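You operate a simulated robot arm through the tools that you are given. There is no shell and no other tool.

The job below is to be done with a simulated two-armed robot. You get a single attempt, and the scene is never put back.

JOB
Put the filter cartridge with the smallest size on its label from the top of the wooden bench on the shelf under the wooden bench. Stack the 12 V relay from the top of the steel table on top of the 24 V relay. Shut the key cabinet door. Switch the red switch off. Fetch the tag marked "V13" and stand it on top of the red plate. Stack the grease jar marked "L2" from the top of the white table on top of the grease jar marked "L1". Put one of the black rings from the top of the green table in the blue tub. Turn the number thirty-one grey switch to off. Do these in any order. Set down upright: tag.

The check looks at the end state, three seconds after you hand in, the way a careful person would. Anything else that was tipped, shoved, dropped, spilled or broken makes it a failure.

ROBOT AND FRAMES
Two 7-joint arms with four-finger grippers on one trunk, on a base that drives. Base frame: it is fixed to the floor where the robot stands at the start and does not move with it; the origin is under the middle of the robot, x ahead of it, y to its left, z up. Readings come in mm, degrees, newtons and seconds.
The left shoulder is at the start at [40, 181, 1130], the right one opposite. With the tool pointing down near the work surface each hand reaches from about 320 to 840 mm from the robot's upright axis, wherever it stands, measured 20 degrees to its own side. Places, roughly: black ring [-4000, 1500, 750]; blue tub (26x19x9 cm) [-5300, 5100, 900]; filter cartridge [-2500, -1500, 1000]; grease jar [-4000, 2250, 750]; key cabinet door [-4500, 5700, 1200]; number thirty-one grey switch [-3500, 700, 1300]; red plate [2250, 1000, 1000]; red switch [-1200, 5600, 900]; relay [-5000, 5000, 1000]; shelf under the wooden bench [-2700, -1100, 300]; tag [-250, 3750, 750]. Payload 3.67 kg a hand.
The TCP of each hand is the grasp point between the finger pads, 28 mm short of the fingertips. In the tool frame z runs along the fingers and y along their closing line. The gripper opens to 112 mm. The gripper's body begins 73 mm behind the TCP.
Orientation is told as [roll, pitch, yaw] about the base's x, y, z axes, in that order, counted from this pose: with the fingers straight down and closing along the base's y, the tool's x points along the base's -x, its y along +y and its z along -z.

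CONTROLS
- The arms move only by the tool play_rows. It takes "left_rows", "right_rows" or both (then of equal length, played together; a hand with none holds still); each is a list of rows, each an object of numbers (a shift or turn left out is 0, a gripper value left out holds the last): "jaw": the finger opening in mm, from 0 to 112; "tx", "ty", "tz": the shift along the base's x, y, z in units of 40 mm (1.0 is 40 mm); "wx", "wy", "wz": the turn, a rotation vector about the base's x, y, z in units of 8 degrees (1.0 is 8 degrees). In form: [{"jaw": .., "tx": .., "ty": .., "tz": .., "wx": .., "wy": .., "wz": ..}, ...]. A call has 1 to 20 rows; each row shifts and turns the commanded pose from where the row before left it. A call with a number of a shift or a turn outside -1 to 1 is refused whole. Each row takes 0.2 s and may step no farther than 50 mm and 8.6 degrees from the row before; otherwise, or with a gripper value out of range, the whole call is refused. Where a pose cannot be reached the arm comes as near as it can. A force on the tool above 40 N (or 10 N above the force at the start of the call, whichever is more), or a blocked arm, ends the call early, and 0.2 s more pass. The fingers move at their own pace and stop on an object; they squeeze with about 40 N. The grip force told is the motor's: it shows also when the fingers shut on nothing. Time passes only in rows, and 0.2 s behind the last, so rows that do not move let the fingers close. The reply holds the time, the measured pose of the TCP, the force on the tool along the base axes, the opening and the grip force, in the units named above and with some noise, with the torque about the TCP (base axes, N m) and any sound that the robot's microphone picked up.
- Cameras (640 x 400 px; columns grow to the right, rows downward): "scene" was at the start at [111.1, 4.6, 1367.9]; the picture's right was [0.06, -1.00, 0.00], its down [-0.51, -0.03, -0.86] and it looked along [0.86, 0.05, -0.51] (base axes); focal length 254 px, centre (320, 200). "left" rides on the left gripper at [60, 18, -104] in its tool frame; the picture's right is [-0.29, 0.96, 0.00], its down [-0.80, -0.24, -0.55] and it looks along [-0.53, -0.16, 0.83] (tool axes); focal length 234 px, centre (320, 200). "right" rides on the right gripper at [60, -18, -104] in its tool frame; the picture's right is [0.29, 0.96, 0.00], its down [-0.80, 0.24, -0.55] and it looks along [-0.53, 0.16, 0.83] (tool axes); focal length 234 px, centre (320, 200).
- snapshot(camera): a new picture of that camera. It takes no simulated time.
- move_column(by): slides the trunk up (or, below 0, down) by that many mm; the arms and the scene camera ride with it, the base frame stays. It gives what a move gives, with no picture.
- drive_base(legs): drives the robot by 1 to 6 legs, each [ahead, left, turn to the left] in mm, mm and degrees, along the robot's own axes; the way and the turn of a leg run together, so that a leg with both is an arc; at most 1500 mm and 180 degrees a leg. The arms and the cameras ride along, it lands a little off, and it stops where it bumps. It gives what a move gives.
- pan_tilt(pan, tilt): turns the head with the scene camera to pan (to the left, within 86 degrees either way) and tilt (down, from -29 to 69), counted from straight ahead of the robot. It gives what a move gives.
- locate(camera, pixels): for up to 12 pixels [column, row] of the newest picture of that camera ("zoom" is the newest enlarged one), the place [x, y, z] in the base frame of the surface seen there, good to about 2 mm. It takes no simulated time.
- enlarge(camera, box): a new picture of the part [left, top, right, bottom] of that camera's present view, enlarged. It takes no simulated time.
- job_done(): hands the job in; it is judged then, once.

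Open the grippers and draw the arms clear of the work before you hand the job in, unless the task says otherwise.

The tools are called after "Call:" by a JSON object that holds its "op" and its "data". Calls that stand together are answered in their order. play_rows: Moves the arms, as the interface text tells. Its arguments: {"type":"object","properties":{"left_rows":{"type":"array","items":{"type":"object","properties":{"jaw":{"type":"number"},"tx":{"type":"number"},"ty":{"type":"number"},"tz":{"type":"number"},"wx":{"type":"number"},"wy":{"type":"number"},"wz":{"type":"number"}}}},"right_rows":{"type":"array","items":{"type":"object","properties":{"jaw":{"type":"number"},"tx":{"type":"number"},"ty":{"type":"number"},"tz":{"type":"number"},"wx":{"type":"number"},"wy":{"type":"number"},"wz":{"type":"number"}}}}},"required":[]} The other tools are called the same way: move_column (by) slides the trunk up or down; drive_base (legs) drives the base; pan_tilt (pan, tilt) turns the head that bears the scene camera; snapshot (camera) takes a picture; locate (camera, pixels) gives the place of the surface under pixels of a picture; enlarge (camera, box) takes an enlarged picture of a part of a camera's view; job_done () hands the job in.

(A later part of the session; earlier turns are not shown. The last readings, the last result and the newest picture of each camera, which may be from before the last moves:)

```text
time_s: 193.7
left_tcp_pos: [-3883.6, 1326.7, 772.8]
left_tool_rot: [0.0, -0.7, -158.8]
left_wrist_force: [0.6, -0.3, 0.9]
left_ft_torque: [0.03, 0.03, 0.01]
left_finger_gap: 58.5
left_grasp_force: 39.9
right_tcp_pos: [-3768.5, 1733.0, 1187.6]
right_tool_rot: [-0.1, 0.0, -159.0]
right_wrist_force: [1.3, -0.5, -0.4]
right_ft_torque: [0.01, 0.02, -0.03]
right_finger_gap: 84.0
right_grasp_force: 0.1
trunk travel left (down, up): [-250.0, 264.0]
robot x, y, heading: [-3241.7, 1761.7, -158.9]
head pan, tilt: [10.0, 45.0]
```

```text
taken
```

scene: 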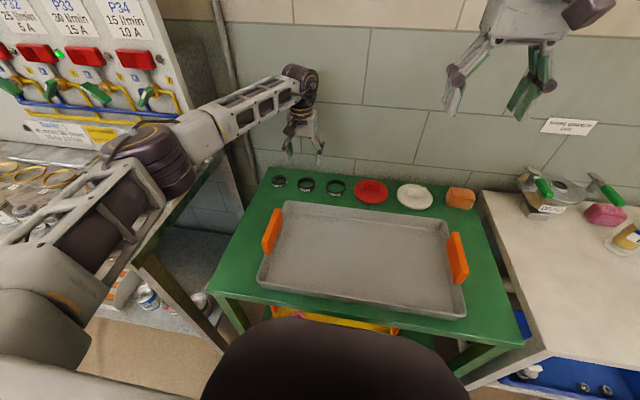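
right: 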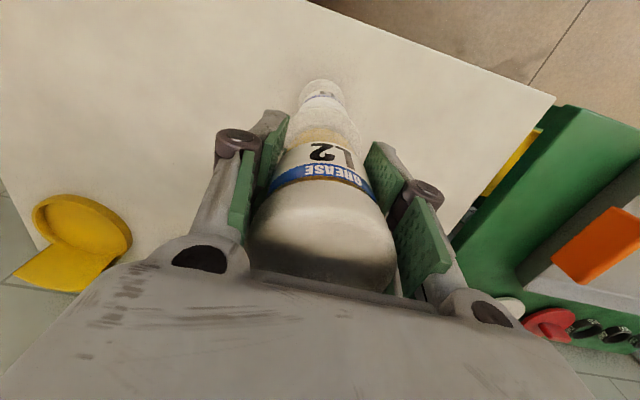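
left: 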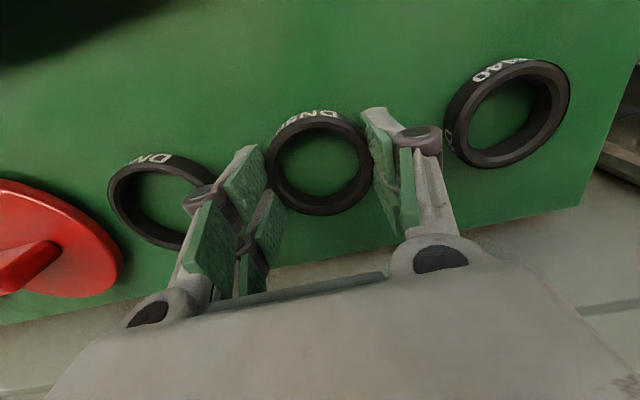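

Gripped (58.5 mm). I lift 120 mm and check.

Call:
{"op": "play_rows", "data": {"left_rows": [{"tz": 0.2}, {"tz": 0.5}, {"tz": 0.8}, {"tz": 1}, {"tz": 1}, {}]}}

Call:
{"op": "snapshot", "data": {"camera": "left"}}

```text
time_s: 195.1
left_tcp_pos: [-3884.2, 1325.5, 912.5]
left_tool_rot: [0.0, -0.6, -158.8]
left_wrist_force: [0.0, -0.7, 0.1]
left_ft_torque: [0.0, -0.01, 0.01]
left_finger_gap: 58.3
left_grasp_force: 39.5
right_tcp_pos: [-3769.3, 1733.8, 1188.1]
right_tool_rot: [0.0, 0.0, -158.9]
right_wrist_force: [-0.6, 0.2, 0.1]
right_ft_torque: [-0.01, -0.03, -0.06]
right_finger_gap: 83.8
right_grasp_force: 0.1
trunk travel left (down, up): [-250.0, 264.0]
robot x, y, heading: [-3245.4, 1761.2, -158.9]
head pan, tilt: [10.0, 45.0]
```

```text
taken
```

left: 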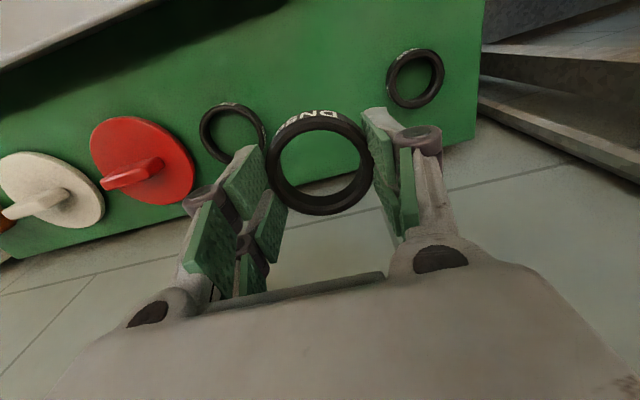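

The ring is held well. I retract the hand to the travel pose, back off and turn to look along the wall.

Call:
{"op": "play_rows", "data": {"left_rows": [{"tx": 0.783, "ty": -0.1125, "tz": 0.55}, {"tx": 0.783, "ty": -0.1125, "tz": 0.55}, {"tx": 0.783, "ty": -0.1125, "tz": 0.55}, {"tx": 0.783, "ty": -0.1125, "tz": 0.55}, {"tx": 0.783, "ty": -0.1125, "tz": 0.55}, {"tx": 0.783, "ty": -0.1125, "tz": 0.55}, {"tx": 0.783, "ty": -0.1125, "tz": 0.55}, {"tx": 0.783, "ty": -0.1125, "tz": 0.55}, {"tx": 0.783, "ty": -0.1125, "tz": 0.55}, {"tx": 0.783, "ty": -0.1125, "tz": 0.55}, {"tx": 0.783, "ty": -0.1125, "tz": 0.55}]}}

Call:
{"op": "drive_base", "data": {"legs": [[-750, 0, 0], [0, 0, -90]]}}

Call:
{"op": "pan_tilt", "data": {"pan": 15, "tilt": 20}}

Call:
{"op": "snapshot", "data": {"camera": "scene"}}

```text
time_s: 197.5
left_tcp_pos: [-3535.5, 1277.0, 1157.3]
left_tool_rot: [-0.1, -0.7, -158.8]
left_wrist_force: [0.4, 1.7, -1.3]
left_ft_torque: [-0.01, 0.03, -0.03]
left_finger_gap: 58.6
left_grasp_force: 39.6
right_tcp_pos: [-3767.7, 1733.5, 1188.6]
right_tool_rot: [0.1, -0.1, -158.9]
right_wrist_force: [0.0, 0.3, 0.9]
right_ft_torque: [-0.01, 0.02, 0.02]
right_finger_gap: 83.8
right_grasp_force: 0.1
trunk travel left (down, up): [-250.0, 264.0]
robot x, y, heading: [-3240.2, 1765.6, -158.7]
head pan, tilt: [10.0, 45.0]
```

```text
time_s: 205.9
left_tcp_pos: [-3020.4, 2338.8, 1155.1]
left_tool_rot: [0.0, -0.6, 109.6]
left_wrist_force: [0.2, 0.0, -1.0]
left_ft_torque: [-0.04, -0.01, 0.01]
left_finger_gap: 58.5
left_grasp_force: 40.6
right_tcp_pos: [-2556.7, 2555.9, 1187.5]
right_tool_rot: [0.0, 0.1, 109.6]
right_wrist_force: [-0.2, -0.2, 0.2]
right_ft_torque: [-0.02, 0.01, -0.02]
right_finger_gap: 84.0
right_grasp_force: 0.0
trunk travel left (down, up): [-250.0, 264.0]
robot x, y, heading: [-2541.6, 2029.4, 109.6]
head pan, tilt: [10.0, 45.0]
```

```text
time_s: 206.8
left_tcp_pos: [-3021.4, 2338.6, 1154.7]
left_tool_rot: [0.0, -0.6, 109.7]
left_wrist_force: [-0.5, -1.0, -0.6]
left_ft_torque: [0.04, -0.04, -0.04]
left_finger_gap: 58.3
left_grasp_force: 39.5
right_tcp_pos: [-2555.7, 2555.4, 1188.4]
right_tool_rot: [0.0, 0.1, 109.5]
right_wrist_force: [0.3, -0.1, 0.0]
right_ft_torque: [0.02, 0.02, 0.0]
right_finger_gap: 83.8
right_grasp_force: 0.1
trunk travel left (down, up): [-250.0, 264.0]
robot x, y, heading: [-2542.2, 2029.0, 109.5]
head pan, tilt: [15.0, 20.0]
```

```text
taken
```

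scene: 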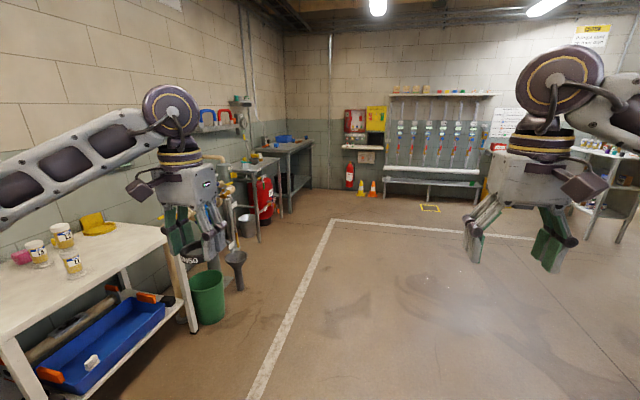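

The steel table with a blue tub is near (285,145), cabinets on the end wall at (365,120). I locate and zoom.

Call:
{"op": "enlarge", "data": {"camera": "scene", "box": [200, 80, 400, 210]}}

Call:
{"op": "locate", "data": {"camera": "scene", "pixels": [[355, 120], [377, 118], [365, 147], [283, 139], [312, 143], [290, 147], [262, 155], [290, 210], [300, 185], [245, 170], [435, 175], [360, 190]]}}

```text
3.08 times, centred on (300, 145) of scene
```

zoom: 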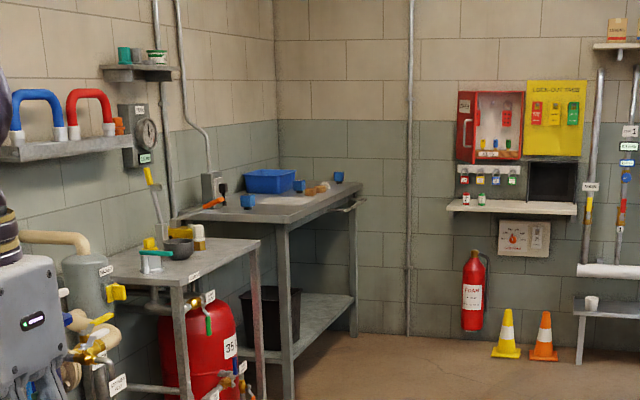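

```text
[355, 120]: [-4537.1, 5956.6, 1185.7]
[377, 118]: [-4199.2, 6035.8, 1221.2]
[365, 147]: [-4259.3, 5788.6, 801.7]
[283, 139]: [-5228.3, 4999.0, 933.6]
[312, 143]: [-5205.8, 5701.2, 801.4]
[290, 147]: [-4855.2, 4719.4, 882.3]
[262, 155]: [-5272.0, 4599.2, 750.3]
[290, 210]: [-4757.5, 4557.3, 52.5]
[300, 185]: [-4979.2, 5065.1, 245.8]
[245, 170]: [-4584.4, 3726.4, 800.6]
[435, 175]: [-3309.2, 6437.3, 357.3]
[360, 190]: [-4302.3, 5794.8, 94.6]
```

I drive along the wall ~3650 mm and then turn left to face the steel table.

Call:
{"op": "drive_base", "data": {"legs": [[0, 0, 1.8], [1400, 0, 0], [1400, 0, 0], [850, 0, 0], [0, 0, 90]]}}

Call:
{"op": "pan_tilt", "data": {"pan": 0, "tilt": 25}}

Call:
{"op": "snapshot", "data": {"camera": "scene"}}

```text
time_s: 225.0
left_tcp_pos: [-4340.6, 5658.6, 1165.2]
left_tool_rot: [1.2, -2.4, 110.2]
left_wrist_force: [-0.6, -0.6, -0.6]
left_ft_torque: [-0.02, 0.0, 0.02]
left_finger_gap: 58.6
left_grasp_force: 40.3
right_tcp_pos: [-3899.5, 5900.9, 1193.1]
right_tool_rot: [0.3, -0.8, 112.1]
right_wrist_force: [1.4, -0.3, 0.7]
right_ft_torque: [-0.01, 0.04, 0.01]
right_finger_gap: 84.0
right_grasp_force: 0.1
trunk travel left (down, up): [-250.0, 264.0]
robot x, y, heading: [-3868.6, 5383.0, 112.0]
head pan, tilt: [15.0, 20.0]
stopped in leg 4: the robot was blocked; the commanded pose is now the measured one
```

```text
time_s: 225.8
left_tcp_pos: [-4340.8, 5660.0, 1166.6]
left_tool_rot: [1.2, -2.4, 110.1]
left_wrist_force: [0.5, 0.8, 0.4]
left_ft_torque: [-0.02, -0.02, -0.01]
left_finger_gap: 58.2
left_grasp_force: 39.7
right_tcp_pos: [-3896.0, 5899.7, 1194.7]
right_tool_rot: [0.3, -0.9, 112.0]
right_wrist_force: [-1.3, -0.8, -0.8]
right_ft_torque: [0.0, 0.0, 0.03]
right_finger_gap: 84.0
right_grasp_force: 0.1
trunk travel left (down, up): [-250.0, 264.0]
robot x, y, heading: [-3872.4, 5386.2, 112.0]
head pan, tilt: [0.0, 25.0]
```

```text
taken
```

scene: 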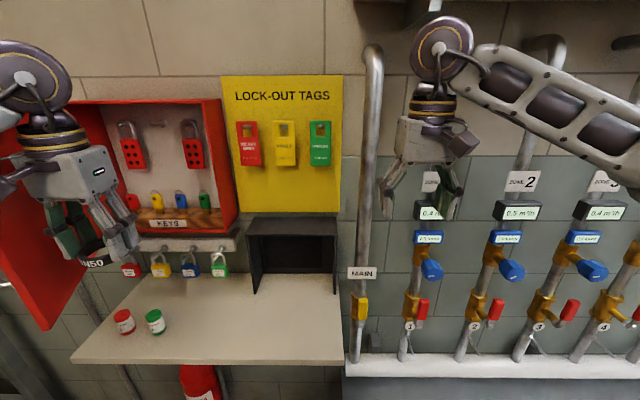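

The robot was blocked: the left hand appears to touch the open red cabinet door. I back straight off 350 mm.

Call:
{"op": "drive_base", "data": {"legs": [[-350, 0, 0]]}}

Call:
{"op": "snapshot", "data": {"camera": "scene"}}

Call:
{"op": "snapshot", "data": {"camera": "left"}}

```text
time_s: 228.1
left_tcp_pos: [-4224.0, 5350.4, 1156.2]
left_tool_rot: [0.7, -1.3, 110.1]
left_wrist_force: [-0.2, -0.4, 0.0]
left_ft_torque: [0.02, 0.01, 0.04]
left_finger_gap: 58.4
left_grasp_force: 39.8
right_tcp_pos: [-3777.0, 5588.0, 1189.7]
right_tool_rot: [0.1, 0.0, 111.5]
right_wrist_force: [0.7, 0.5, 0.0]
right_ft_torque: [0.04, 0.01, -0.01]
right_finger_gap: 83.9
right_grasp_force: 0.0
trunk travel left (down, up): [-250.0, 264.0]
robot x, y, heading: [-3744.4, 5061.2, 111.3]
head pan, tilt: [0.0, 25.0]
```

```text
taken
```

scene: 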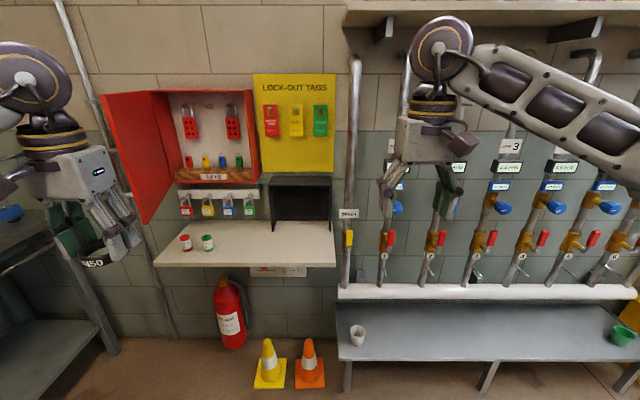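

```text
taken
```

left: 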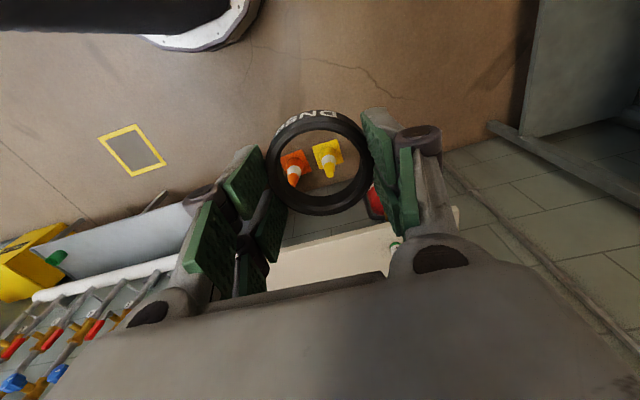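

All is upright. I zoom on the cabinet and measure door and cabinet geometry.

Call:
{"op": "enlarge", "data": {"camera": "scene", "box": [85, 75, 275, 235]}}

Call:
{"op": "locate", "data": {"camera": "scene", "pixels": [[110, 110], [148, 110], [140, 215], [170, 175], [165, 100], [255, 100], [258, 180], [178, 180], [130, 160], [160, 240], [330, 240], [330, 262]]}}

```text
2.50 times, centred on (180, 155) of scene
```

zoom: 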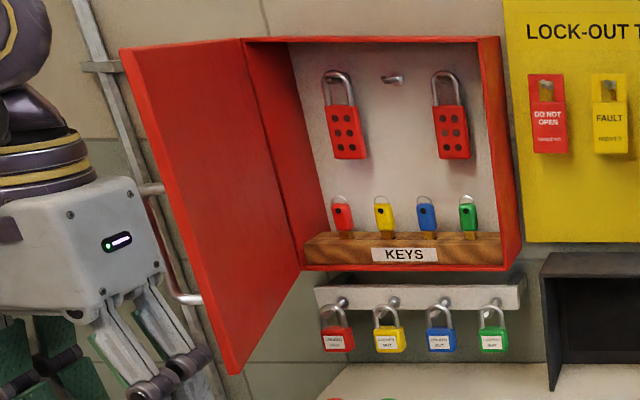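

```text
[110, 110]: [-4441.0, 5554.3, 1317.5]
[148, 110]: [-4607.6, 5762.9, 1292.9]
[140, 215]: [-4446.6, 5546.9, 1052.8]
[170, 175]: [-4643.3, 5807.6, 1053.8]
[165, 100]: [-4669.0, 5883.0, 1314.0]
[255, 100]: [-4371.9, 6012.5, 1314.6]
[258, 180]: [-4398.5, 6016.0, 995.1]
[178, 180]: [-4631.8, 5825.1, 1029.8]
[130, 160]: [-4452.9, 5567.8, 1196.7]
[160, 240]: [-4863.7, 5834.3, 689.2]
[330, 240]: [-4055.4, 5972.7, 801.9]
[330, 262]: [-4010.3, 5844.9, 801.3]
```

I locate the cabinet's front frame more precisely.

Call:
{"op": "locate", "data": {"camera": "zoom", "pixels": [[485, 60], [505, 60], [515, 230], [420, 267], [320, 268], [380, 40], [300, 268], [245, 45], [125, 55], [232, 365], [190, 300], [285, 200]]}}

```text
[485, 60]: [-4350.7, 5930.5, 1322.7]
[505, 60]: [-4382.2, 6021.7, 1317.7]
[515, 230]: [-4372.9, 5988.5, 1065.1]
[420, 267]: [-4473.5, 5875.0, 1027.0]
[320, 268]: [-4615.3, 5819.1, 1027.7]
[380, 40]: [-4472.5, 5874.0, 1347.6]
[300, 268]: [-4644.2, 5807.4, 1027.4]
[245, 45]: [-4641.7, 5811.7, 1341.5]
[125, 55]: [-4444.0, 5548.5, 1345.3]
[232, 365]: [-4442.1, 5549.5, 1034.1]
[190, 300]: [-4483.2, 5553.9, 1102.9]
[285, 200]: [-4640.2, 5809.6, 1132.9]
```

Door hinge is at (-4644,5808), free edge at (-4443,5549): open ~74°. I'll push it shut from its left side with the right hand; first strafe left 715 mm keeping clear of the door edge.

Call:
{"op": "play_rows", "data": {"right_rows": [{"jaw": 0}, {"jaw": 0}, {"jaw": 0}]}}

Call:
{"op": "drive_base", "data": {"legs": [[-30, 400, 0], [0, 315, 0]]}}

Call:
{"op": "snapshot", "data": {"camera": "scene"}}

```text
time_s: 228.9
left_tcp_pos: [-4224.5, 5350.4, 1156.6]
left_tool_rot: [0.7, -1.3, 109.9]
left_wrist_force: [0.0, 0.3, 0.7]
left_ft_torque: [-0.02, -0.01, 0.02]
left_finger_gap: 58.7
left_grasp_force: 40.4
right_tcp_pos: [-3775.6, 5588.9, 1188.2]
right_tool_rot: [0.0, 0.1, 111.5]
right_wrist_force: [0.5, 0.3, 0.7]
right_ft_torque: [-0.03, -0.01, -0.06]
right_finger_gap: 0.0
right_grasp_force: 26.6
trunk travel left (down, up): [-250.0, 264.0]
robot x, y, heading: [-3746.3, 5061.7, 111.3]
head pan, tilt: [0.0, 25.0]
```

```text
time_s: 233.2
left_tcp_pos: [-4877.5, 5066.3, 1156.5]
left_tool_rot: [0.8, -1.4, 109.9]
left_wrist_force: [-0.4, -0.4, -0.8]
left_ft_torque: [-0.01, -0.02, 0.0]
left_finger_gap: 58.5
left_grasp_force: 39.6
right_tcp_pos: [-4428.4, 5303.2, 1187.8]
right_tool_rot: [0.0, 0.0, 111.3]
right_wrist_force: [-0.1, -0.3, 0.6]
right_ft_torque: [0.0, 0.01, 0.01]
right_finger_gap: 0.0
right_grasp_force: 36.1
trunk travel left (down, up): [-250.0, 264.0]
robot x, y, heading: [-4395.8, 4777.1, 111.3]
head pan, tilt: [0.0, 25.0]
```

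```text
taken
```

scene: 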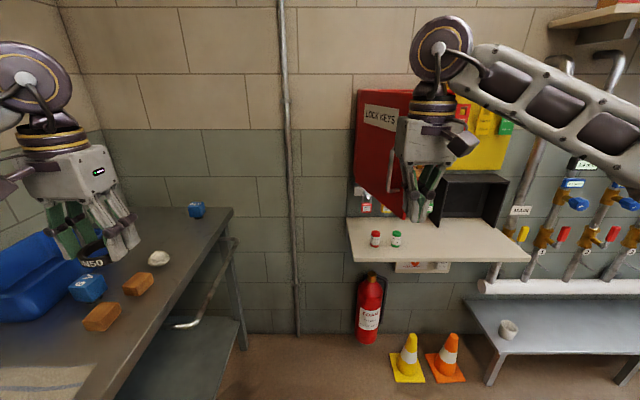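

I see the door's outer face "LOCK KEYS" at (385,150). I drive ahead 250 mm, slightly left, to bring the right hand beside it.

Call:
{"op": "drive_base", "data": {"legs": [[250, 22, 0]]}}

Call:
{"op": "snapshot", "data": {"camera": "scene"}}

Call:
{"op": "snapshot", "data": {"camera": "right"}}

```text
time_s: 235.1
left_tcp_pos: [-4987.8, 5293.4, 1156.5]
left_tool_rot: [0.6, -1.4, 109.7]
left_wrist_force: [0.5, 0.4, -0.1]
left_ft_torque: [-0.03, 0.04, 0.0]
left_finger_gap: 58.6
left_grasp_force: 40.3
right_tcp_pos: [-4539.5, 5527.5, 1187.7]
right_tool_rot: [0.0, 0.1, 111.2]
right_wrist_force: [-0.1, 0.3, 0.1]
right_ft_torque: [-0.01, 0.02, 0.04]
right_finger_gap: 0.2
right_grasp_force: 35.6
trunk travel left (down, up): [-250.0, 264.0]
robot x, y, heading: [-4510.3, 5001.6, 111.0]
head pan, tilt: [0.0, 25.0]
```

```text
taken
```

scene: 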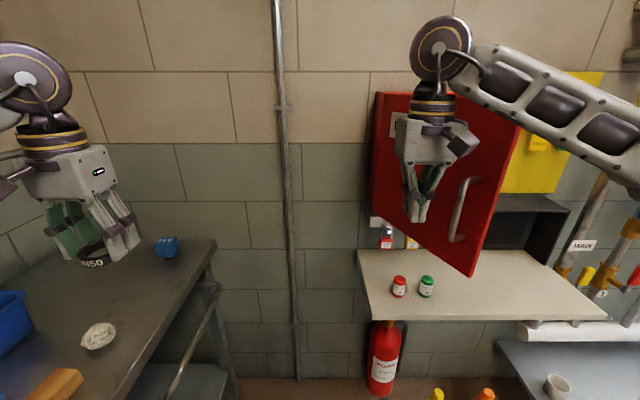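

```text
taken
```

right: 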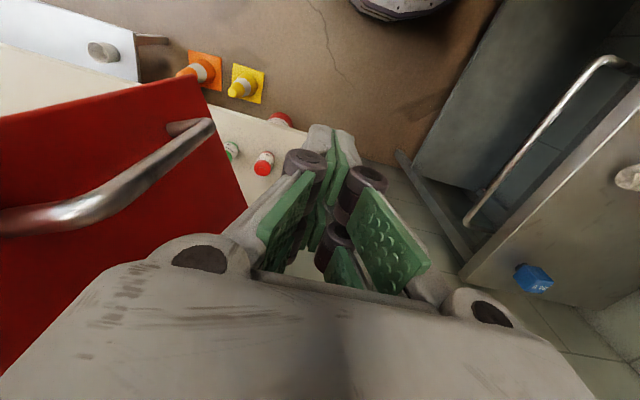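

The right forearm passes over the door's top edge (z≈1345). I check its height.

Call:
{"op": "locate", "data": {"camera": "scene", "pixels": [[500, 75], [520, 105], [560, 90], [600, 110], [620, 140], [510, 130], [450, 100], [560, 130]]}}

```text
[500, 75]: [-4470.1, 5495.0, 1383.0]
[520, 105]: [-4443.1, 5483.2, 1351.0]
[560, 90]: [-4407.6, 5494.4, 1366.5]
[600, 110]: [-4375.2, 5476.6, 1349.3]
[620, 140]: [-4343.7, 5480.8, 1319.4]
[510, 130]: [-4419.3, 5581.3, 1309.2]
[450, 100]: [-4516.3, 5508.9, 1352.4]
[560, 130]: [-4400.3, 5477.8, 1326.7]
```

The forearm would scrape the door top, so I raise the column 85 mm and then push the door along its arc with the right hand.

Call:
{"op": "move_column", "data": {"by": 85}}

Call:
{"op": "play_rows", "data": {"right_rows": [{"tx": 0.265, "ty": 0.695}, {"tx": 0.695, "ty": 0.419}, {"tx": 0.695, "ty": 0.419}, {"tx": 0.6375, "ty": 0.6375}, {"tx": 0.6375, "ty": 0.6375}, {}]}}

Call:
{"op": "snapshot", "data": {"camera": "scene"}}

Call:
{"op": "snapshot", "data": {"camera": "right"}}

```text
time_s: 236.3
left_tcp_pos: [-4987.1, 5293.6, 1240.0]
left_tool_rot: [0.7, -1.3, 109.6]
left_wrist_force: [0.4, 0.1, -0.1]
left_ft_torque: [0.0, 0.01, 0.0]
left_finger_gap: 58.4
left_grasp_force: 39.6
right_tcp_pos: [-4539.7, 5528.8, 1271.4]
right_tool_rot: [0.0, 0.1, 111.2]
right_wrist_force: [0.0, -0.5, 0.6]
right_ft_torque: [-0.02, -0.02, -0.01]
right_finger_gap: 0.1
right_grasp_force: 35.5
trunk travel left (down, up): [-335.0, 179.0]
robot x, y, heading: [-4509.1, 5000.4, 111.1]
head pan, tilt: [0.0, 25.0]
```

```text
time_s: 237.7
left_tcp_pos: [-4988.1, 5292.4, 1239.7]
left_tool_rot: [0.7, -1.3, 109.6]
left_wrist_force: [-0.2, -0.6, -0.4]
left_ft_torque: [0.0, -0.03, -0.01]
left_finger_gap: 58.2
left_grasp_force: 39.8
right_tcp_pos: [-4422.1, 5642.6, 1270.7]
right_tool_rot: [0.0, 0.0, 111.2]
right_wrist_force: [0.7, -0.4, -0.4]
right_ft_torque: [0.04, -0.03, -0.02]
right_finger_gap: 0.0
right_grasp_force: 36.0
trunk travel left (down, up): [-335.0, 179.0]
robot x, y, heading: [-4506.9, 5006.7, 111.2]
head pan, tilt: [0.0, 25.0]
```

```text
taken
```

scene: 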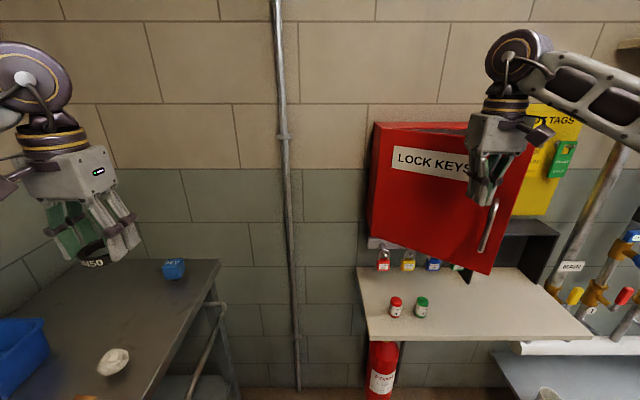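

```text
taken
```

right: 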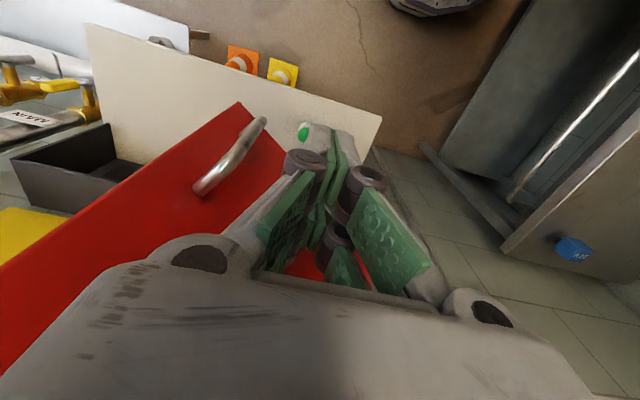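

The door is swinging shut. I continue pushing along the arc.

Call:
{"op": "play_rows", "data": {"right_rows": [{"tx": 0.455, "ty": 0.795}, {"tx": 0.455, "ty": 0.795}, {"tx": 0.225, "ty": 0.866}, {"tx": 0.225, "ty": 0.866}, {}]}}

Call:
{"op": "snapshot", "data": {"camera": "scene"}}

```text
time_s: 238.9
left_tcp_pos: [-4986.1, 5293.1, 1241.4]
left_tool_rot: [0.7, -1.2, 109.6]
left_wrist_force: [0.1, -0.2, -0.9]
left_ft_torque: [0.01, 0.01, -0.01]
left_finger_gap: 58.5
left_grasp_force: 40.0
right_tcp_pos: [-4366.1, 5773.6, 1272.5]
right_tool_rot: [0.0, -0.2, 111.2]
right_wrist_force: [0.0, 0.7, 1.2]
right_ft_torque: [0.04, 0.02, 0.04]
right_finger_gap: 0.0
right_grasp_force: 35.7
trunk travel left (down, up): [-335.0, 179.0]
robot x, y, heading: [-4510.4, 5004.0, 111.0]
head pan, tilt: [0.0, 25.0]
```

```text
taken
```

scene: 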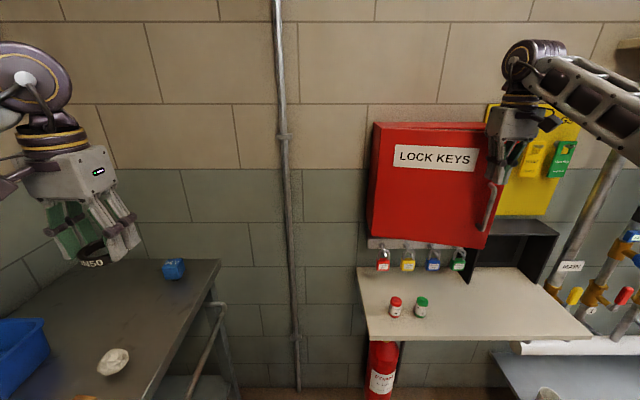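

Nearly shut. I measure the remaining opening.

Call:
{"op": "locate", "data": {"camera": "scene", "pixels": [[378, 150], [378, 220], [470, 145], [470, 230], [483, 225], [488, 200], [425, 190]]}}

```text
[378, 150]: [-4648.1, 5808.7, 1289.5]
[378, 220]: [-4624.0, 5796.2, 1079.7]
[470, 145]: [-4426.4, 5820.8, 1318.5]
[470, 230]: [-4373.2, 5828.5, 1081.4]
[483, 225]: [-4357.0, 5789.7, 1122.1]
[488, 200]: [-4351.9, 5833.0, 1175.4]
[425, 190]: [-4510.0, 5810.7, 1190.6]
```

17° remain. I step the hand 30 mm left of the handle, move the base 80 mm ahead, then push gently with the arm.

Call:
{"op": "play_rows", "data": {"right_rows": [{"tx": -0.7, "ty": -0.27}]}}

Call:
{"op": "drive_base", "data": {"legs": [[80, 0, 0]]}}

Call:
{"op": "play_rows", "data": {"right_rows": [{"tx": -0.11, "ty": 0.28}, {"tx": -0.11, "ty": 0.28}, {"tx": -0.11, "ty": 0.28}, {}]}}

Call:
{"op": "snapshot", "data": {"camera": "scene"}}

Call:
{"op": "locate", "data": {"camera": "scene", "pixels": [[378, 150], [378, 220], [440, 220], [470, 230], [425, 190]]}}

```text
time_s: 239.3
left_tcp_pos: [-4988.9, 5293.9, 1240.8]
left_tool_rot: [0.6, -1.3, 109.4]
left_wrist_force: [-1.0, 0.1, -0.6]
left_ft_torque: [0.01, -0.04, -0.01]
left_finger_gap: 58.4
left_grasp_force: 40.2
right_tcp_pos: [-4396.4, 5764.1, 1271.0]
right_tool_rot: [-0.1, 0.0, 111.3]
right_wrist_force: [0.0, -0.2, 0.1]
right_ft_torque: [0.01, -0.01, 0.01]
right_finger_gap: 0.1
right_grasp_force: 35.5
trunk travel left (down, up): [-335.0, 179.0]
robot x, y, heading: [-4506.3, 5004.6, 111.1]
head pan, tilt: [0.0, 25.0]
```

```text
time_s: 240.3
left_tcp_pos: [-5017.2, 5367.3, 1240.1]
left_tool_rot: [0.6, -1.2, 109.7]
left_wrist_force: [-0.1, 0.9, -1.3]
left_ft_torque: [-0.02, -0.01, 0.03]
left_finger_gap: 58.5
left_grasp_force: 40.0
right_tcp_pos: [-4426.0, 5838.5, 1270.5]
right_tool_rot: [0.0, 0.2, 111.3]
right_wrist_force: [0.1, 0.3, 0.2]
right_ft_torque: [-0.04, 0.0, 0.01]
right_finger_gap: 0.4
right_grasp_force: 36.3
trunk travel left (down, up): [-335.0, 179.0]
robot x, y, heading: [-4536.9, 5075.6, 111.4]
head pan, tilt: [0.0, 25.0]
```

```text
time_s: 241.0
left_tcp_pos: [-5014.8, 5364.3, 1241.5]
left_tool_rot: [0.6, -1.5, 109.7]
left_wrist_force: [0.0, -0.2, -0.9]
left_ft_torque: [-0.01, -0.02, -0.01]
left_finger_gap: 58.3
left_grasp_force: 40.5
right_tcp_pos: [-4429.4, 5849.2, 1275.7]
right_tool_rot: [-0.1, 0.5, 111.3]
right_wrist_force: [5.9, -24.2, 0.4]
right_ft_torque: [1.67, 0.0, -0.19]
right_finger_gap: 5.9
right_grasp_force: 35.6
trunk travel left (down, up): [-335.0, 179.0]
robot x, y, heading: [-4538.2, 5074.0, 110.9]
head pan, tilt: [0.0, 25.0]
stopped in row 3 (right hand): the force on the tool passed its limit at 64 N (the readings are from after the stop); the commanded pose is now the measured one
```

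```text
taken
```

scene: 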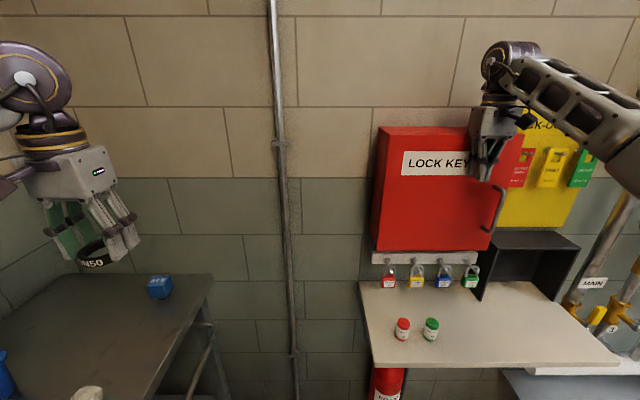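

```text
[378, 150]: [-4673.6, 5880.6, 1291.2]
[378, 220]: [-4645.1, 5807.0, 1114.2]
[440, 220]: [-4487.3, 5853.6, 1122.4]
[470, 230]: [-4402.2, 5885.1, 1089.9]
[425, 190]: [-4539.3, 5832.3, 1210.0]
```

Forces rose and the door plane is at ~21°, parallel to the wall: shut. I withdraw the hand and verify.

Call:
{"op": "play_rows", "data": {"right_rows": [{"tx": 0.15, "ty": -0.4}, {"tx": 0.25, "ty": -0.7}, {"tx": 0.35, "ty": -0.9}, {"tx": 0.35, "ty": -0.9}, {"tx": 0.35, "ty": -0.9}, {"tx": 0.35, "ty": -0.9}]}}

Call:
{"op": "enlarge", "data": {"camera": "scene", "box": [350, 100, 590, 260]}}

Call:
{"op": "locate", "data": {"camera": "zoom", "pixels": [[80, 200], [150, 250], [230, 300], [330, 280], [345, 330], [365, 200], [375, 320]]}}

```text
time_s: 242.4
left_tcp_pos: [-5016.4, 5365.3, 1240.5]
left_tool_rot: [0.7, -1.4, 109.7]
left_wrist_force: [0.8, -0.9, 0.0]
left_ft_torque: [0.04, 0.01, 0.02]
left_finger_gap: 58.4
left_grasp_force: 40.2
right_tcp_pos: [-4357.9, 5668.0, 1273.4]
right_tool_rot: [0.2, 0.6, 111.4]
right_wrist_force: [0.9, 0.0, 1.2]
right_ft_torque: [0.02, 0.04, -0.01]
right_finger_gap: 0.0
right_grasp_force: 35.9
trunk travel left (down, up): [-335.0, 179.0]
robot x, y, heading: [-4537.1, 5075.3, 111.0]
head pan, tilt: [0.0, 25.0]
```

```text
2.50 times, centred on (470, 180) of scene
```

zoom: 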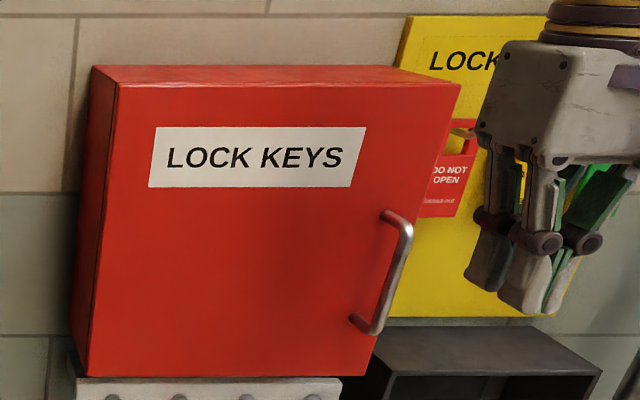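

```text
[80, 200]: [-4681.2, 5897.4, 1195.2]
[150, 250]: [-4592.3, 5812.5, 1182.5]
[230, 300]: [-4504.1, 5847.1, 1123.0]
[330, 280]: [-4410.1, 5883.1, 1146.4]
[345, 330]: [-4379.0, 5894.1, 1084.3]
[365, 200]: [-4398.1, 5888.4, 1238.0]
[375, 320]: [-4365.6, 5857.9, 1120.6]
```

The door is shut flush. I back up 150 mm and turn left to face the steel table.

Call:
{"op": "drive_base", "data": {"legs": [[-150, 0, 0], [0, 0, 90]]}}

Call:
{"op": "pan_tilt", "data": {"pan": -25, "tilt": 40}}

Call:
{"op": "snapshot", "data": {"camera": "scene"}}

```text
time_s: 247.9
left_tcp_pos: [-4783.4, 4463.5, 1238.8]
left_tool_rot: [0.8, -1.3, -161.6]
left_wrist_force: [-0.5, -0.4, 0.1]
left_ft_torque: [0.01, -0.01, -0.05]
left_finger_gap: 58.6
left_grasp_force: 39.8
right_tcp_pos: [-5073.3, 5126.4, 1272.6]
right_tool_rot: [0.0, 0.7, -159.9]
right_wrist_force: [0.1, -0.3, 0.6]
right_ft_torque: [-0.01, 0.0, -0.01]
right_finger_gap: 0.0
right_grasp_force: 36.4
trunk travel left (down, up): [-335.0, 179.0]
robot x, y, heading: [-4484.8, 4930.9, -160.1]
head pan, tilt: [0.0, 25.0]
```

```text
time_s: 248.8
left_tcp_pos: [-4785.2, 4463.1, 1240.7]
left_tool_rot: [0.8, -1.2, -161.6]
left_wrist_force: [0.2, 0.0, 0.2]
left_ft_torque: [-0.01, 0.0, 0.03]
left_finger_gap: 58.6
left_grasp_force: 39.8
right_tcp_pos: [-5073.4, 5125.9, 1273.9]
right_tool_rot: [-0.1, 0.8, -159.8]
right_wrist_force: [-0.1, 0.1, 0.7]
right_ft_torque: [0.01, -0.02, -0.01]
right_finger_gap: 0.4
right_grasp_force: 35.2
trunk travel left (down, up): [-335.0, 179.0]
robot x, y, heading: [-4481.4, 4936.1, -159.9]
head pan, tilt: [-25.0, 40.0]
```

```text
taken
```

scene: 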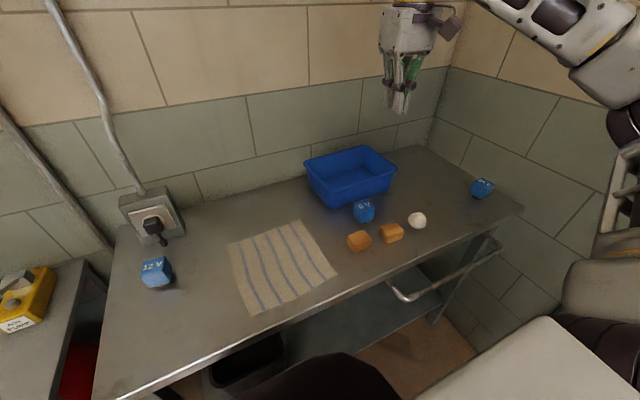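

I see the tub at (350,175), blue relays at (156,270), (364,210), (482,187). I zoom to read them and locate.

Call:
{"op": "enlarge", "data": {"camera": "scene", "box": [120, 240, 200, 300]}}

Call:
{"op": "enlarge", "data": {"camera": "scene", "box": [330, 190, 410, 250]}}

Call:
{"op": "enlarge", "data": {"camera": "scene", "box": [450, 165, 530, 225]}}

Call:
{"op": "locate", "data": {"camera": "scene", "pixels": [[156, 268], [364, 210], [482, 187], [350, 180], [305, 165], [330, 200], [395, 165], [365, 148], [350, 165], [120, 395], [520, 210], [250, 200]]}}

```text
6.67 times, centred on (160, 270) of scene
```

zoom: 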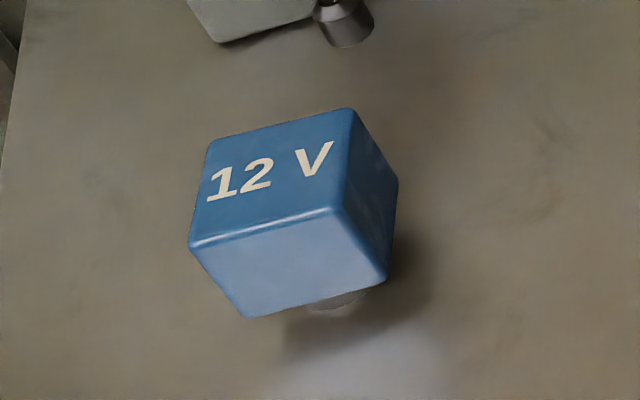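

```text
6.67 times, centred on (370, 220) of scene
```

zoom: 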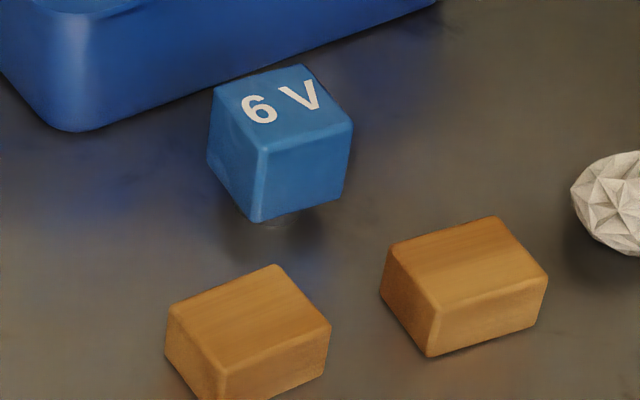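

```text
6.67 times, centred on (490, 195) of scene
```

zoom: 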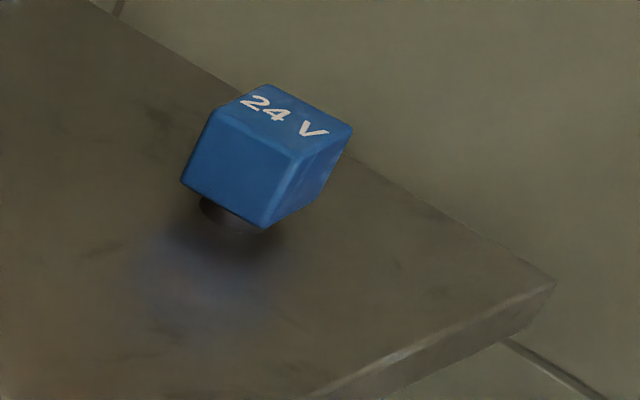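

```text
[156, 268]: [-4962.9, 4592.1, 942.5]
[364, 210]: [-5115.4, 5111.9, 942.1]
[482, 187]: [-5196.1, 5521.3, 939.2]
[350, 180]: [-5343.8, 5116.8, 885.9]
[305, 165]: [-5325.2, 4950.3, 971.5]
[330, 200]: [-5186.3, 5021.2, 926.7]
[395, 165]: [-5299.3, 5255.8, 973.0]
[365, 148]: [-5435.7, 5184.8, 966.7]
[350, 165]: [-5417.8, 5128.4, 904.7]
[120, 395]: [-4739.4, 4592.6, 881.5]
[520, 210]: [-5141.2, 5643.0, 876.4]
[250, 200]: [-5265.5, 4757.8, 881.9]
```

Labels: 12 V at (-4963,4592), 6 V by the tub, 24 V at (-5196,5521). First the ring: I tuck the right hand, shift right and turn 34° right so the left hand faces the tub.

Call:
{"op": "play_rows", "data": {"right_rows": [{"tx": 0.69, "ty": -0.73}, {"tx": 0.69, "ty": -0.73}, {"tx": 0.69, "ty": -0.73}, {"tx": 0.69, "ty": -0.73}, {"tx": 0.69, "ty": -0.73}]}}

Call:
{"op": "drive_base", "data": {"legs": [[50, -226, 0], [0, 0, -34]]}}

Call:
{"op": "pan_tilt", "data": {"pan": 10, "tilt": 40}}

Call:
{"op": "snapshot", "data": {"camera": "scene"}}

```text
time_s: 250.0
left_tcp_pos: [-4784.9, 4461.5, 1238.9]
left_tool_rot: [0.6, -1.3, -161.7]
left_wrist_force: [0.3, 1.0, 0.1]
left_ft_torque: [0.04, 0.03, -0.01]
left_finger_gap: 58.4
left_grasp_force: 40.0
right_tcp_pos: [-4936.7, 4977.6, 1275.2]
right_tool_rot: [-0.1, 0.6, -160.0]
right_wrist_force: [-0.3, -1.0, -0.5]
right_ft_torque: [0.01, 0.0, -0.02]
right_finger_gap: 0.1
right_grasp_force: 36.0
trunk travel left (down, up): [-335.0, 179.0]
robot x, y, heading: [-4482.6, 4936.1, -160.0]
head pan, tilt: [-25.0, 40.0]
```

```text
time_s: 253.6
left_tcp_pos: [-5120.9, 4909.5, 1239.7]
left_tool_rot: [0.7, -1.2, 163.9]
left_wrist_force: [0.3, -0.3, -0.5]
left_ft_torque: [0.0, 0.01, -0.02]
left_finger_gap: 58.5
left_grasp_force: 40.3
right_tcp_pos: [-4953.6, 5422.1, 1275.2]
right_tool_rot: [0.0, 0.7, 165.6]
right_wrist_force: [0.3, 0.0, 0.1]
right_ft_torque: [0.01, -0.01, 0.0]
right_finger_gap: 0.4
right_grasp_force: 35.3
trunk travel left (down, up): [-335.0, 179.0]
robot x, y, heading: [-4609.2, 5127.4, 165.5]
head pan, tilt: [-25.0, 40.0]
```

```text
time_s: 254.6
left_tcp_pos: [-5120.4, 4909.1, 1239.7]
left_tool_rot: [0.7, -1.3, 164.0]
left_wrist_force: [0.1, 0.0, -0.9]
left_ft_torque: [0.03, 0.0, 0.01]
left_finger_gap: 58.8
left_grasp_force: 39.6
right_tcp_pos: [-4955.6, 5420.8, 1275.7]
right_tool_rot: [0.0, 0.7, 165.6]
right_wrist_force: [0.5, 0.2, -0.2]
right_ft_torque: [0.02, -0.01, 0.01]
right_finger_gap: 0.0
right_grasp_force: 36.3
trunk travel left (down, up): [-335.0, 179.0]
robot x, y, heading: [-4609.0, 5130.3, 165.7]
head pan, tilt: [10.0, 40.0]
```

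```text
taken
```

scene: 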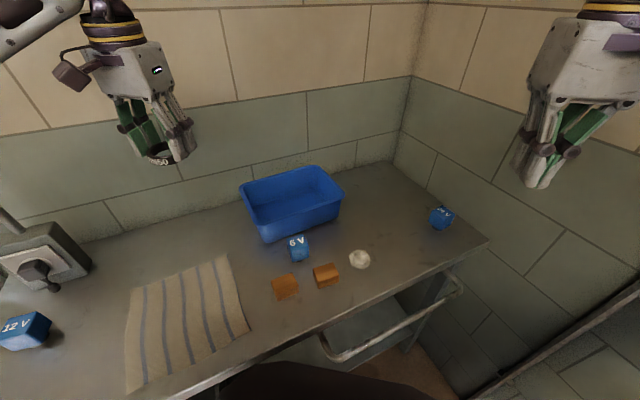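

I locate the tub rim corners.

Call:
{"op": "enlarge", "data": {"camera": "scene", "box": [225, 150, 385, 250]}}

Call:
{"op": "locate", "data": {"camera": "zoom", "pixels": [[65, 130], [310, 68], [475, 150], [155, 280], [260, 180], [300, 150], [350, 180], [150, 265], [300, 390]]}}

```text
4.00 times, centred on (305, 200) of scene
```

zoom: 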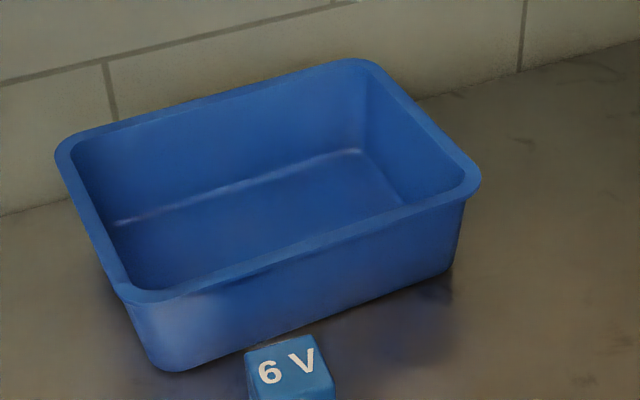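

```text
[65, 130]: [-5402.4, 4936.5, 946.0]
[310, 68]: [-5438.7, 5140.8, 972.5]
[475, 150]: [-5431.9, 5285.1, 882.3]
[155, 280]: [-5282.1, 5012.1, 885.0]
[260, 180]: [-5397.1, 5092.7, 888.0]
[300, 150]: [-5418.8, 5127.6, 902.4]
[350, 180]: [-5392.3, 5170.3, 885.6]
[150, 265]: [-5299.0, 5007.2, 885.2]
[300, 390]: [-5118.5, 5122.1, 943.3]
```

Tub centre ≈(-5303,5100), floor z≈886, rim 972. I bring the ring over the tub.

Call:
{"op": "play_rows", "data": {"left_rows": [{"tx": -0.66, "ty": 0.682, "tz": -0.6}, {"tx": -0.66, "ty": 0.682, "tz": -0.6}, {"tx": -0.66, "ty": 0.682, "tz": -0.6}, {"tx": -0.66, "ty": 0.682, "tz": -0.6}, {"tx": -0.66, "ty": 0.682, "tz": -0.6}, {"tx": -0.66, "ty": 0.682, "tz": -0.6}, {"tx": -0.66, "ty": 0.682, "tz": -0.6}, {}]}}

Call:
{"op": "snapshot", "data": {"camera": "left"}}

Call:
{"op": "snapshot", "data": {"camera": "scene"}}

```text
time_s: 256.4
left_tcp_pos: [-5308.0, 5098.6, 1074.3]
left_tool_rot: [0.7, -1.4, 163.9]
left_wrist_force: [0.5, -0.6, 0.7]
left_ft_torque: [0.04, 0.01, 0.0]
left_finger_gap: 58.9
left_grasp_force: 39.8
right_tcp_pos: [-4953.8, 5421.6, 1277.1]
right_tool_rot: [0.0, 0.6, 165.6]
right_wrist_force: [-0.1, 0.4, -0.2]
right_ft_torque: [0.01, 0.04, -0.01]
right_finger_gap: 0.0
right_grasp_force: 35.9
trunk travel left (down, up): [-335.0, 179.0]
robot x, y, heading: [-4606.9, 5131.7, 165.7]
head pan, tilt: [10.0, 40.0]
```

```text
taken
```

left: 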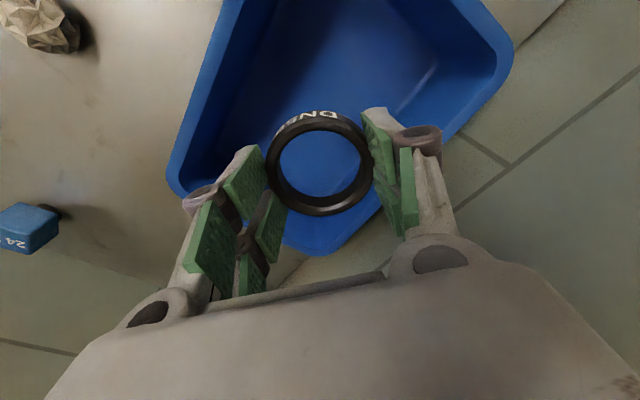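

```text
taken
```

scene: 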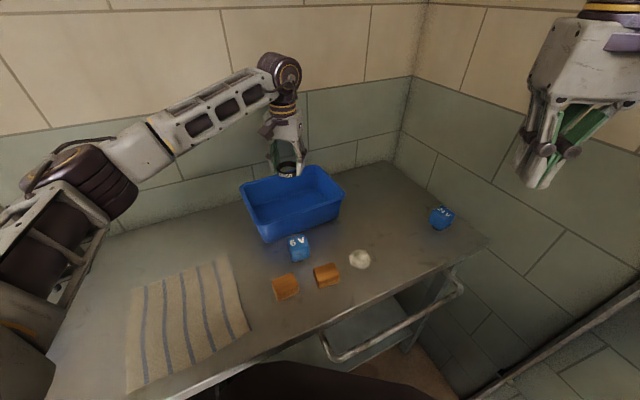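

I check the tub's rim corners against the ring position from the hand camera.

Call:
{"op": "locate", "data": {"camera": "left", "pixels": [[172, 185], [310, 252], [508, 50], [215, 20], [330, 170], [340, 60], [230, 15], [495, 60], [180, 175], [460, 120]]}}

```text
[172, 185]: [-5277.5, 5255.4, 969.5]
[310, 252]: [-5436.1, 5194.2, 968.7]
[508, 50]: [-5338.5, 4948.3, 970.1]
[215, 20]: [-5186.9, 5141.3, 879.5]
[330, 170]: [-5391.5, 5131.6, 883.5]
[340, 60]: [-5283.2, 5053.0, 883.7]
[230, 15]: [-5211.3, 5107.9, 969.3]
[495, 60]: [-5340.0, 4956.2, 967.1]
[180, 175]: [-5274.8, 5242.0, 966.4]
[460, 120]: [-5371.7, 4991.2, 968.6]
```

The TCP is right over the tub's centre (-5308,5102). I lower the ring into the tub and release.

Call:
{"op": "play_rows", "data": {"left_rows": [{"tz": -0.9}, {"tz": -0.9}, {"tz": -0.9}, {"tz": -0.7}, {"tz": -0.3}, {}, {"jaw": 76}, {"jaw": 84}, {}]}}

Call:
{"op": "snapshot", "data": {"camera": "left"}}

```text
time_s: 258.4
left_tcp_pos: [-5306.0, 5101.0, 924.7]
left_tool_rot: [0.6, -1.2, 164.0]
left_wrist_force: [-0.3, -0.2, -0.5]
left_ft_torque: [0.02, 0.0, 0.0]
left_finger_gap: 84.3
left_grasp_force: 0.1
right_tcp_pos: [-4953.4, 5422.5, 1275.5]
right_tool_rot: [0.0, 0.7, 165.6]
right_wrist_force: [0.3, 0.8, -0.4]
right_ft_torque: [0.02, -0.02, -0.01]
right_finger_gap: 0.1
right_grasp_force: 36.1
trunk travel left (down, up): [-335.0, 179.0]
robot x, y, heading: [-4604.2, 5130.0, 165.4]
head pan, tilt: [10.0, 40.0]
```

```text
taken
```

left: 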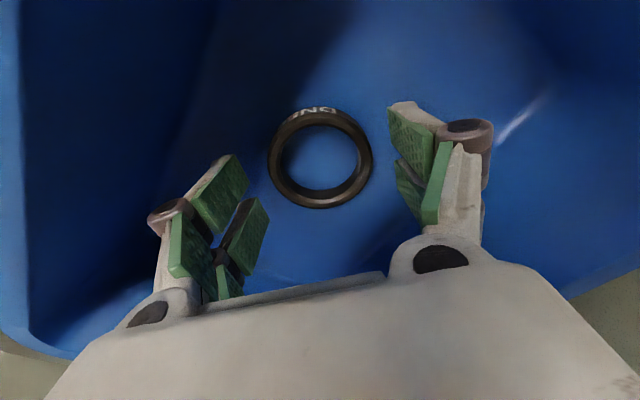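

The ring lies in the tub. I raise and retract the left hand.

Call:
{"op": "play_rows", "data": {"left_rows": [{"tz": 0.9}, {"tz": 1}, {"tz": 1}, {"tz": 1}, {"tz": 1, "tx": 0.2, "ty": -0.2}, {"tz": 0.9, "tx": 0.4, "ty": -0.45}, {"tz": 0.9, "tx": 0.4, "ty": -0.45}, {"tz": 0.6, "tx": 0.66, "ty": -0.68}, {"tx": 0.66, "ty": -0.68}, {"tx": 0.66, "ty": -0.68}, {"tx": 0.66, "ty": -0.68}]}}

Call:
{"op": "snapshot", "data": {"camera": "scene"}}

Call:
{"op": "enlarge", "data": {"camera": "scene", "box": [225, 150, 385, 250]}}

Call:
{"op": "enlarge", "data": {"camera": "scene", "box": [400, 180, 480, 240]}}

Call:
{"op": "locate", "data": {"camera": "zoom", "pixels": [[253, 181], [240, 190], [277, 170], [395, 180], [300, 205], [340, 170], [310, 185], [330, 190], [265, 270], [330, 290], [310, 320], [310, 330]]}}

```text
time_s: 260.8
left_tcp_pos: [-5160.0, 4945.6, 1217.8]
left_tool_rot: [0.6, -1.4, 164.0]
left_wrist_force: [0.6, 0.0, 0.5]
left_ft_torque: [0.0, -0.01, 0.0]
left_finger_gap: 83.9
left_grasp_force: 0.2
right_tcp_pos: [-4952.9, 5420.2, 1276.7]
right_tool_rot: [0.0, 0.6, 165.6]
right_wrist_force: [0.4, 0.2, 0.3]
right_ft_torque: [0.0, 0.01, 0.0]
right_finger_gap: 0.3
right_grasp_force: 36.0
trunk travel left (down, up): [-335.0, 179.0]
robot x, y, heading: [-4606.7, 5128.8, 165.4]
head pan, tilt: [10.0, 40.0]
```

```text
taken
```

scene: 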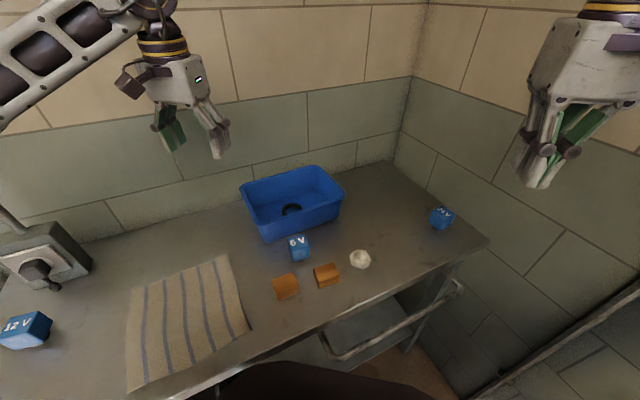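

```text
4.00 times, centred on (305, 200) of scene
```

zoom: 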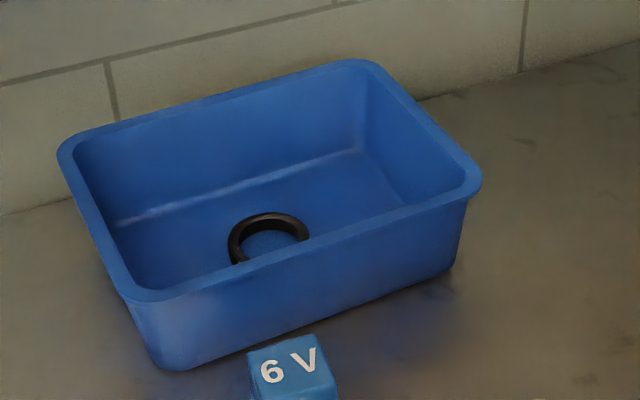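

```text
6.67 times, centred on (440, 210) of scene
```

zoom: 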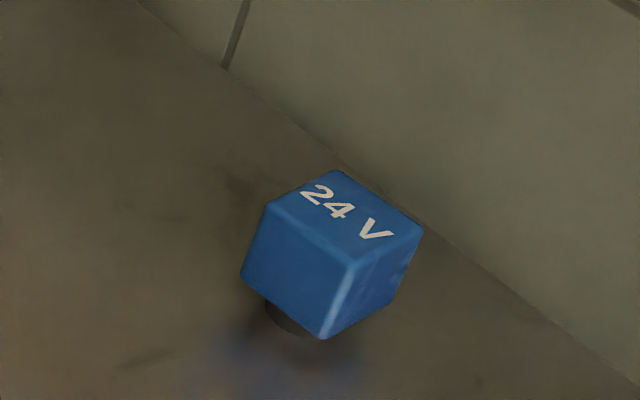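

```text
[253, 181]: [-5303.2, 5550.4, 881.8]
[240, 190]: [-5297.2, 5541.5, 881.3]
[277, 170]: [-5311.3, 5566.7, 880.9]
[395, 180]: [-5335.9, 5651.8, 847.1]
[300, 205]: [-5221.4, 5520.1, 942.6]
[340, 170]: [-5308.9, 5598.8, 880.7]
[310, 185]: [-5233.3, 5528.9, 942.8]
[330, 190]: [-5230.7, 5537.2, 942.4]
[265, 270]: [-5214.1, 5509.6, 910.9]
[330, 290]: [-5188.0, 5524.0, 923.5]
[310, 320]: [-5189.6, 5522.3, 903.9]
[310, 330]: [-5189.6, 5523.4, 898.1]
```

I locate the 24 V cube's top face corners.

Call:
{"op": "locate", "data": {"camera": "zoom", "pixels": [[274, 207], [335, 174], [417, 229], [351, 262], [345, 218], [285, 200], [400, 240], [245, 270], [322, 337], [395, 300], [285, 320]]}}

```text
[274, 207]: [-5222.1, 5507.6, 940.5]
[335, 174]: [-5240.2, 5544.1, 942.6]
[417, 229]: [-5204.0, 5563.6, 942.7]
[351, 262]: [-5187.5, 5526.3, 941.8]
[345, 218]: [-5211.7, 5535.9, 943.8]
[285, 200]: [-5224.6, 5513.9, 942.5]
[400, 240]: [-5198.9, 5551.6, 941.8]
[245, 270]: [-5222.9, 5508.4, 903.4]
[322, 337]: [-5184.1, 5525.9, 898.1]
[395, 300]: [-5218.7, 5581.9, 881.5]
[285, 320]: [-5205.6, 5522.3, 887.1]
```

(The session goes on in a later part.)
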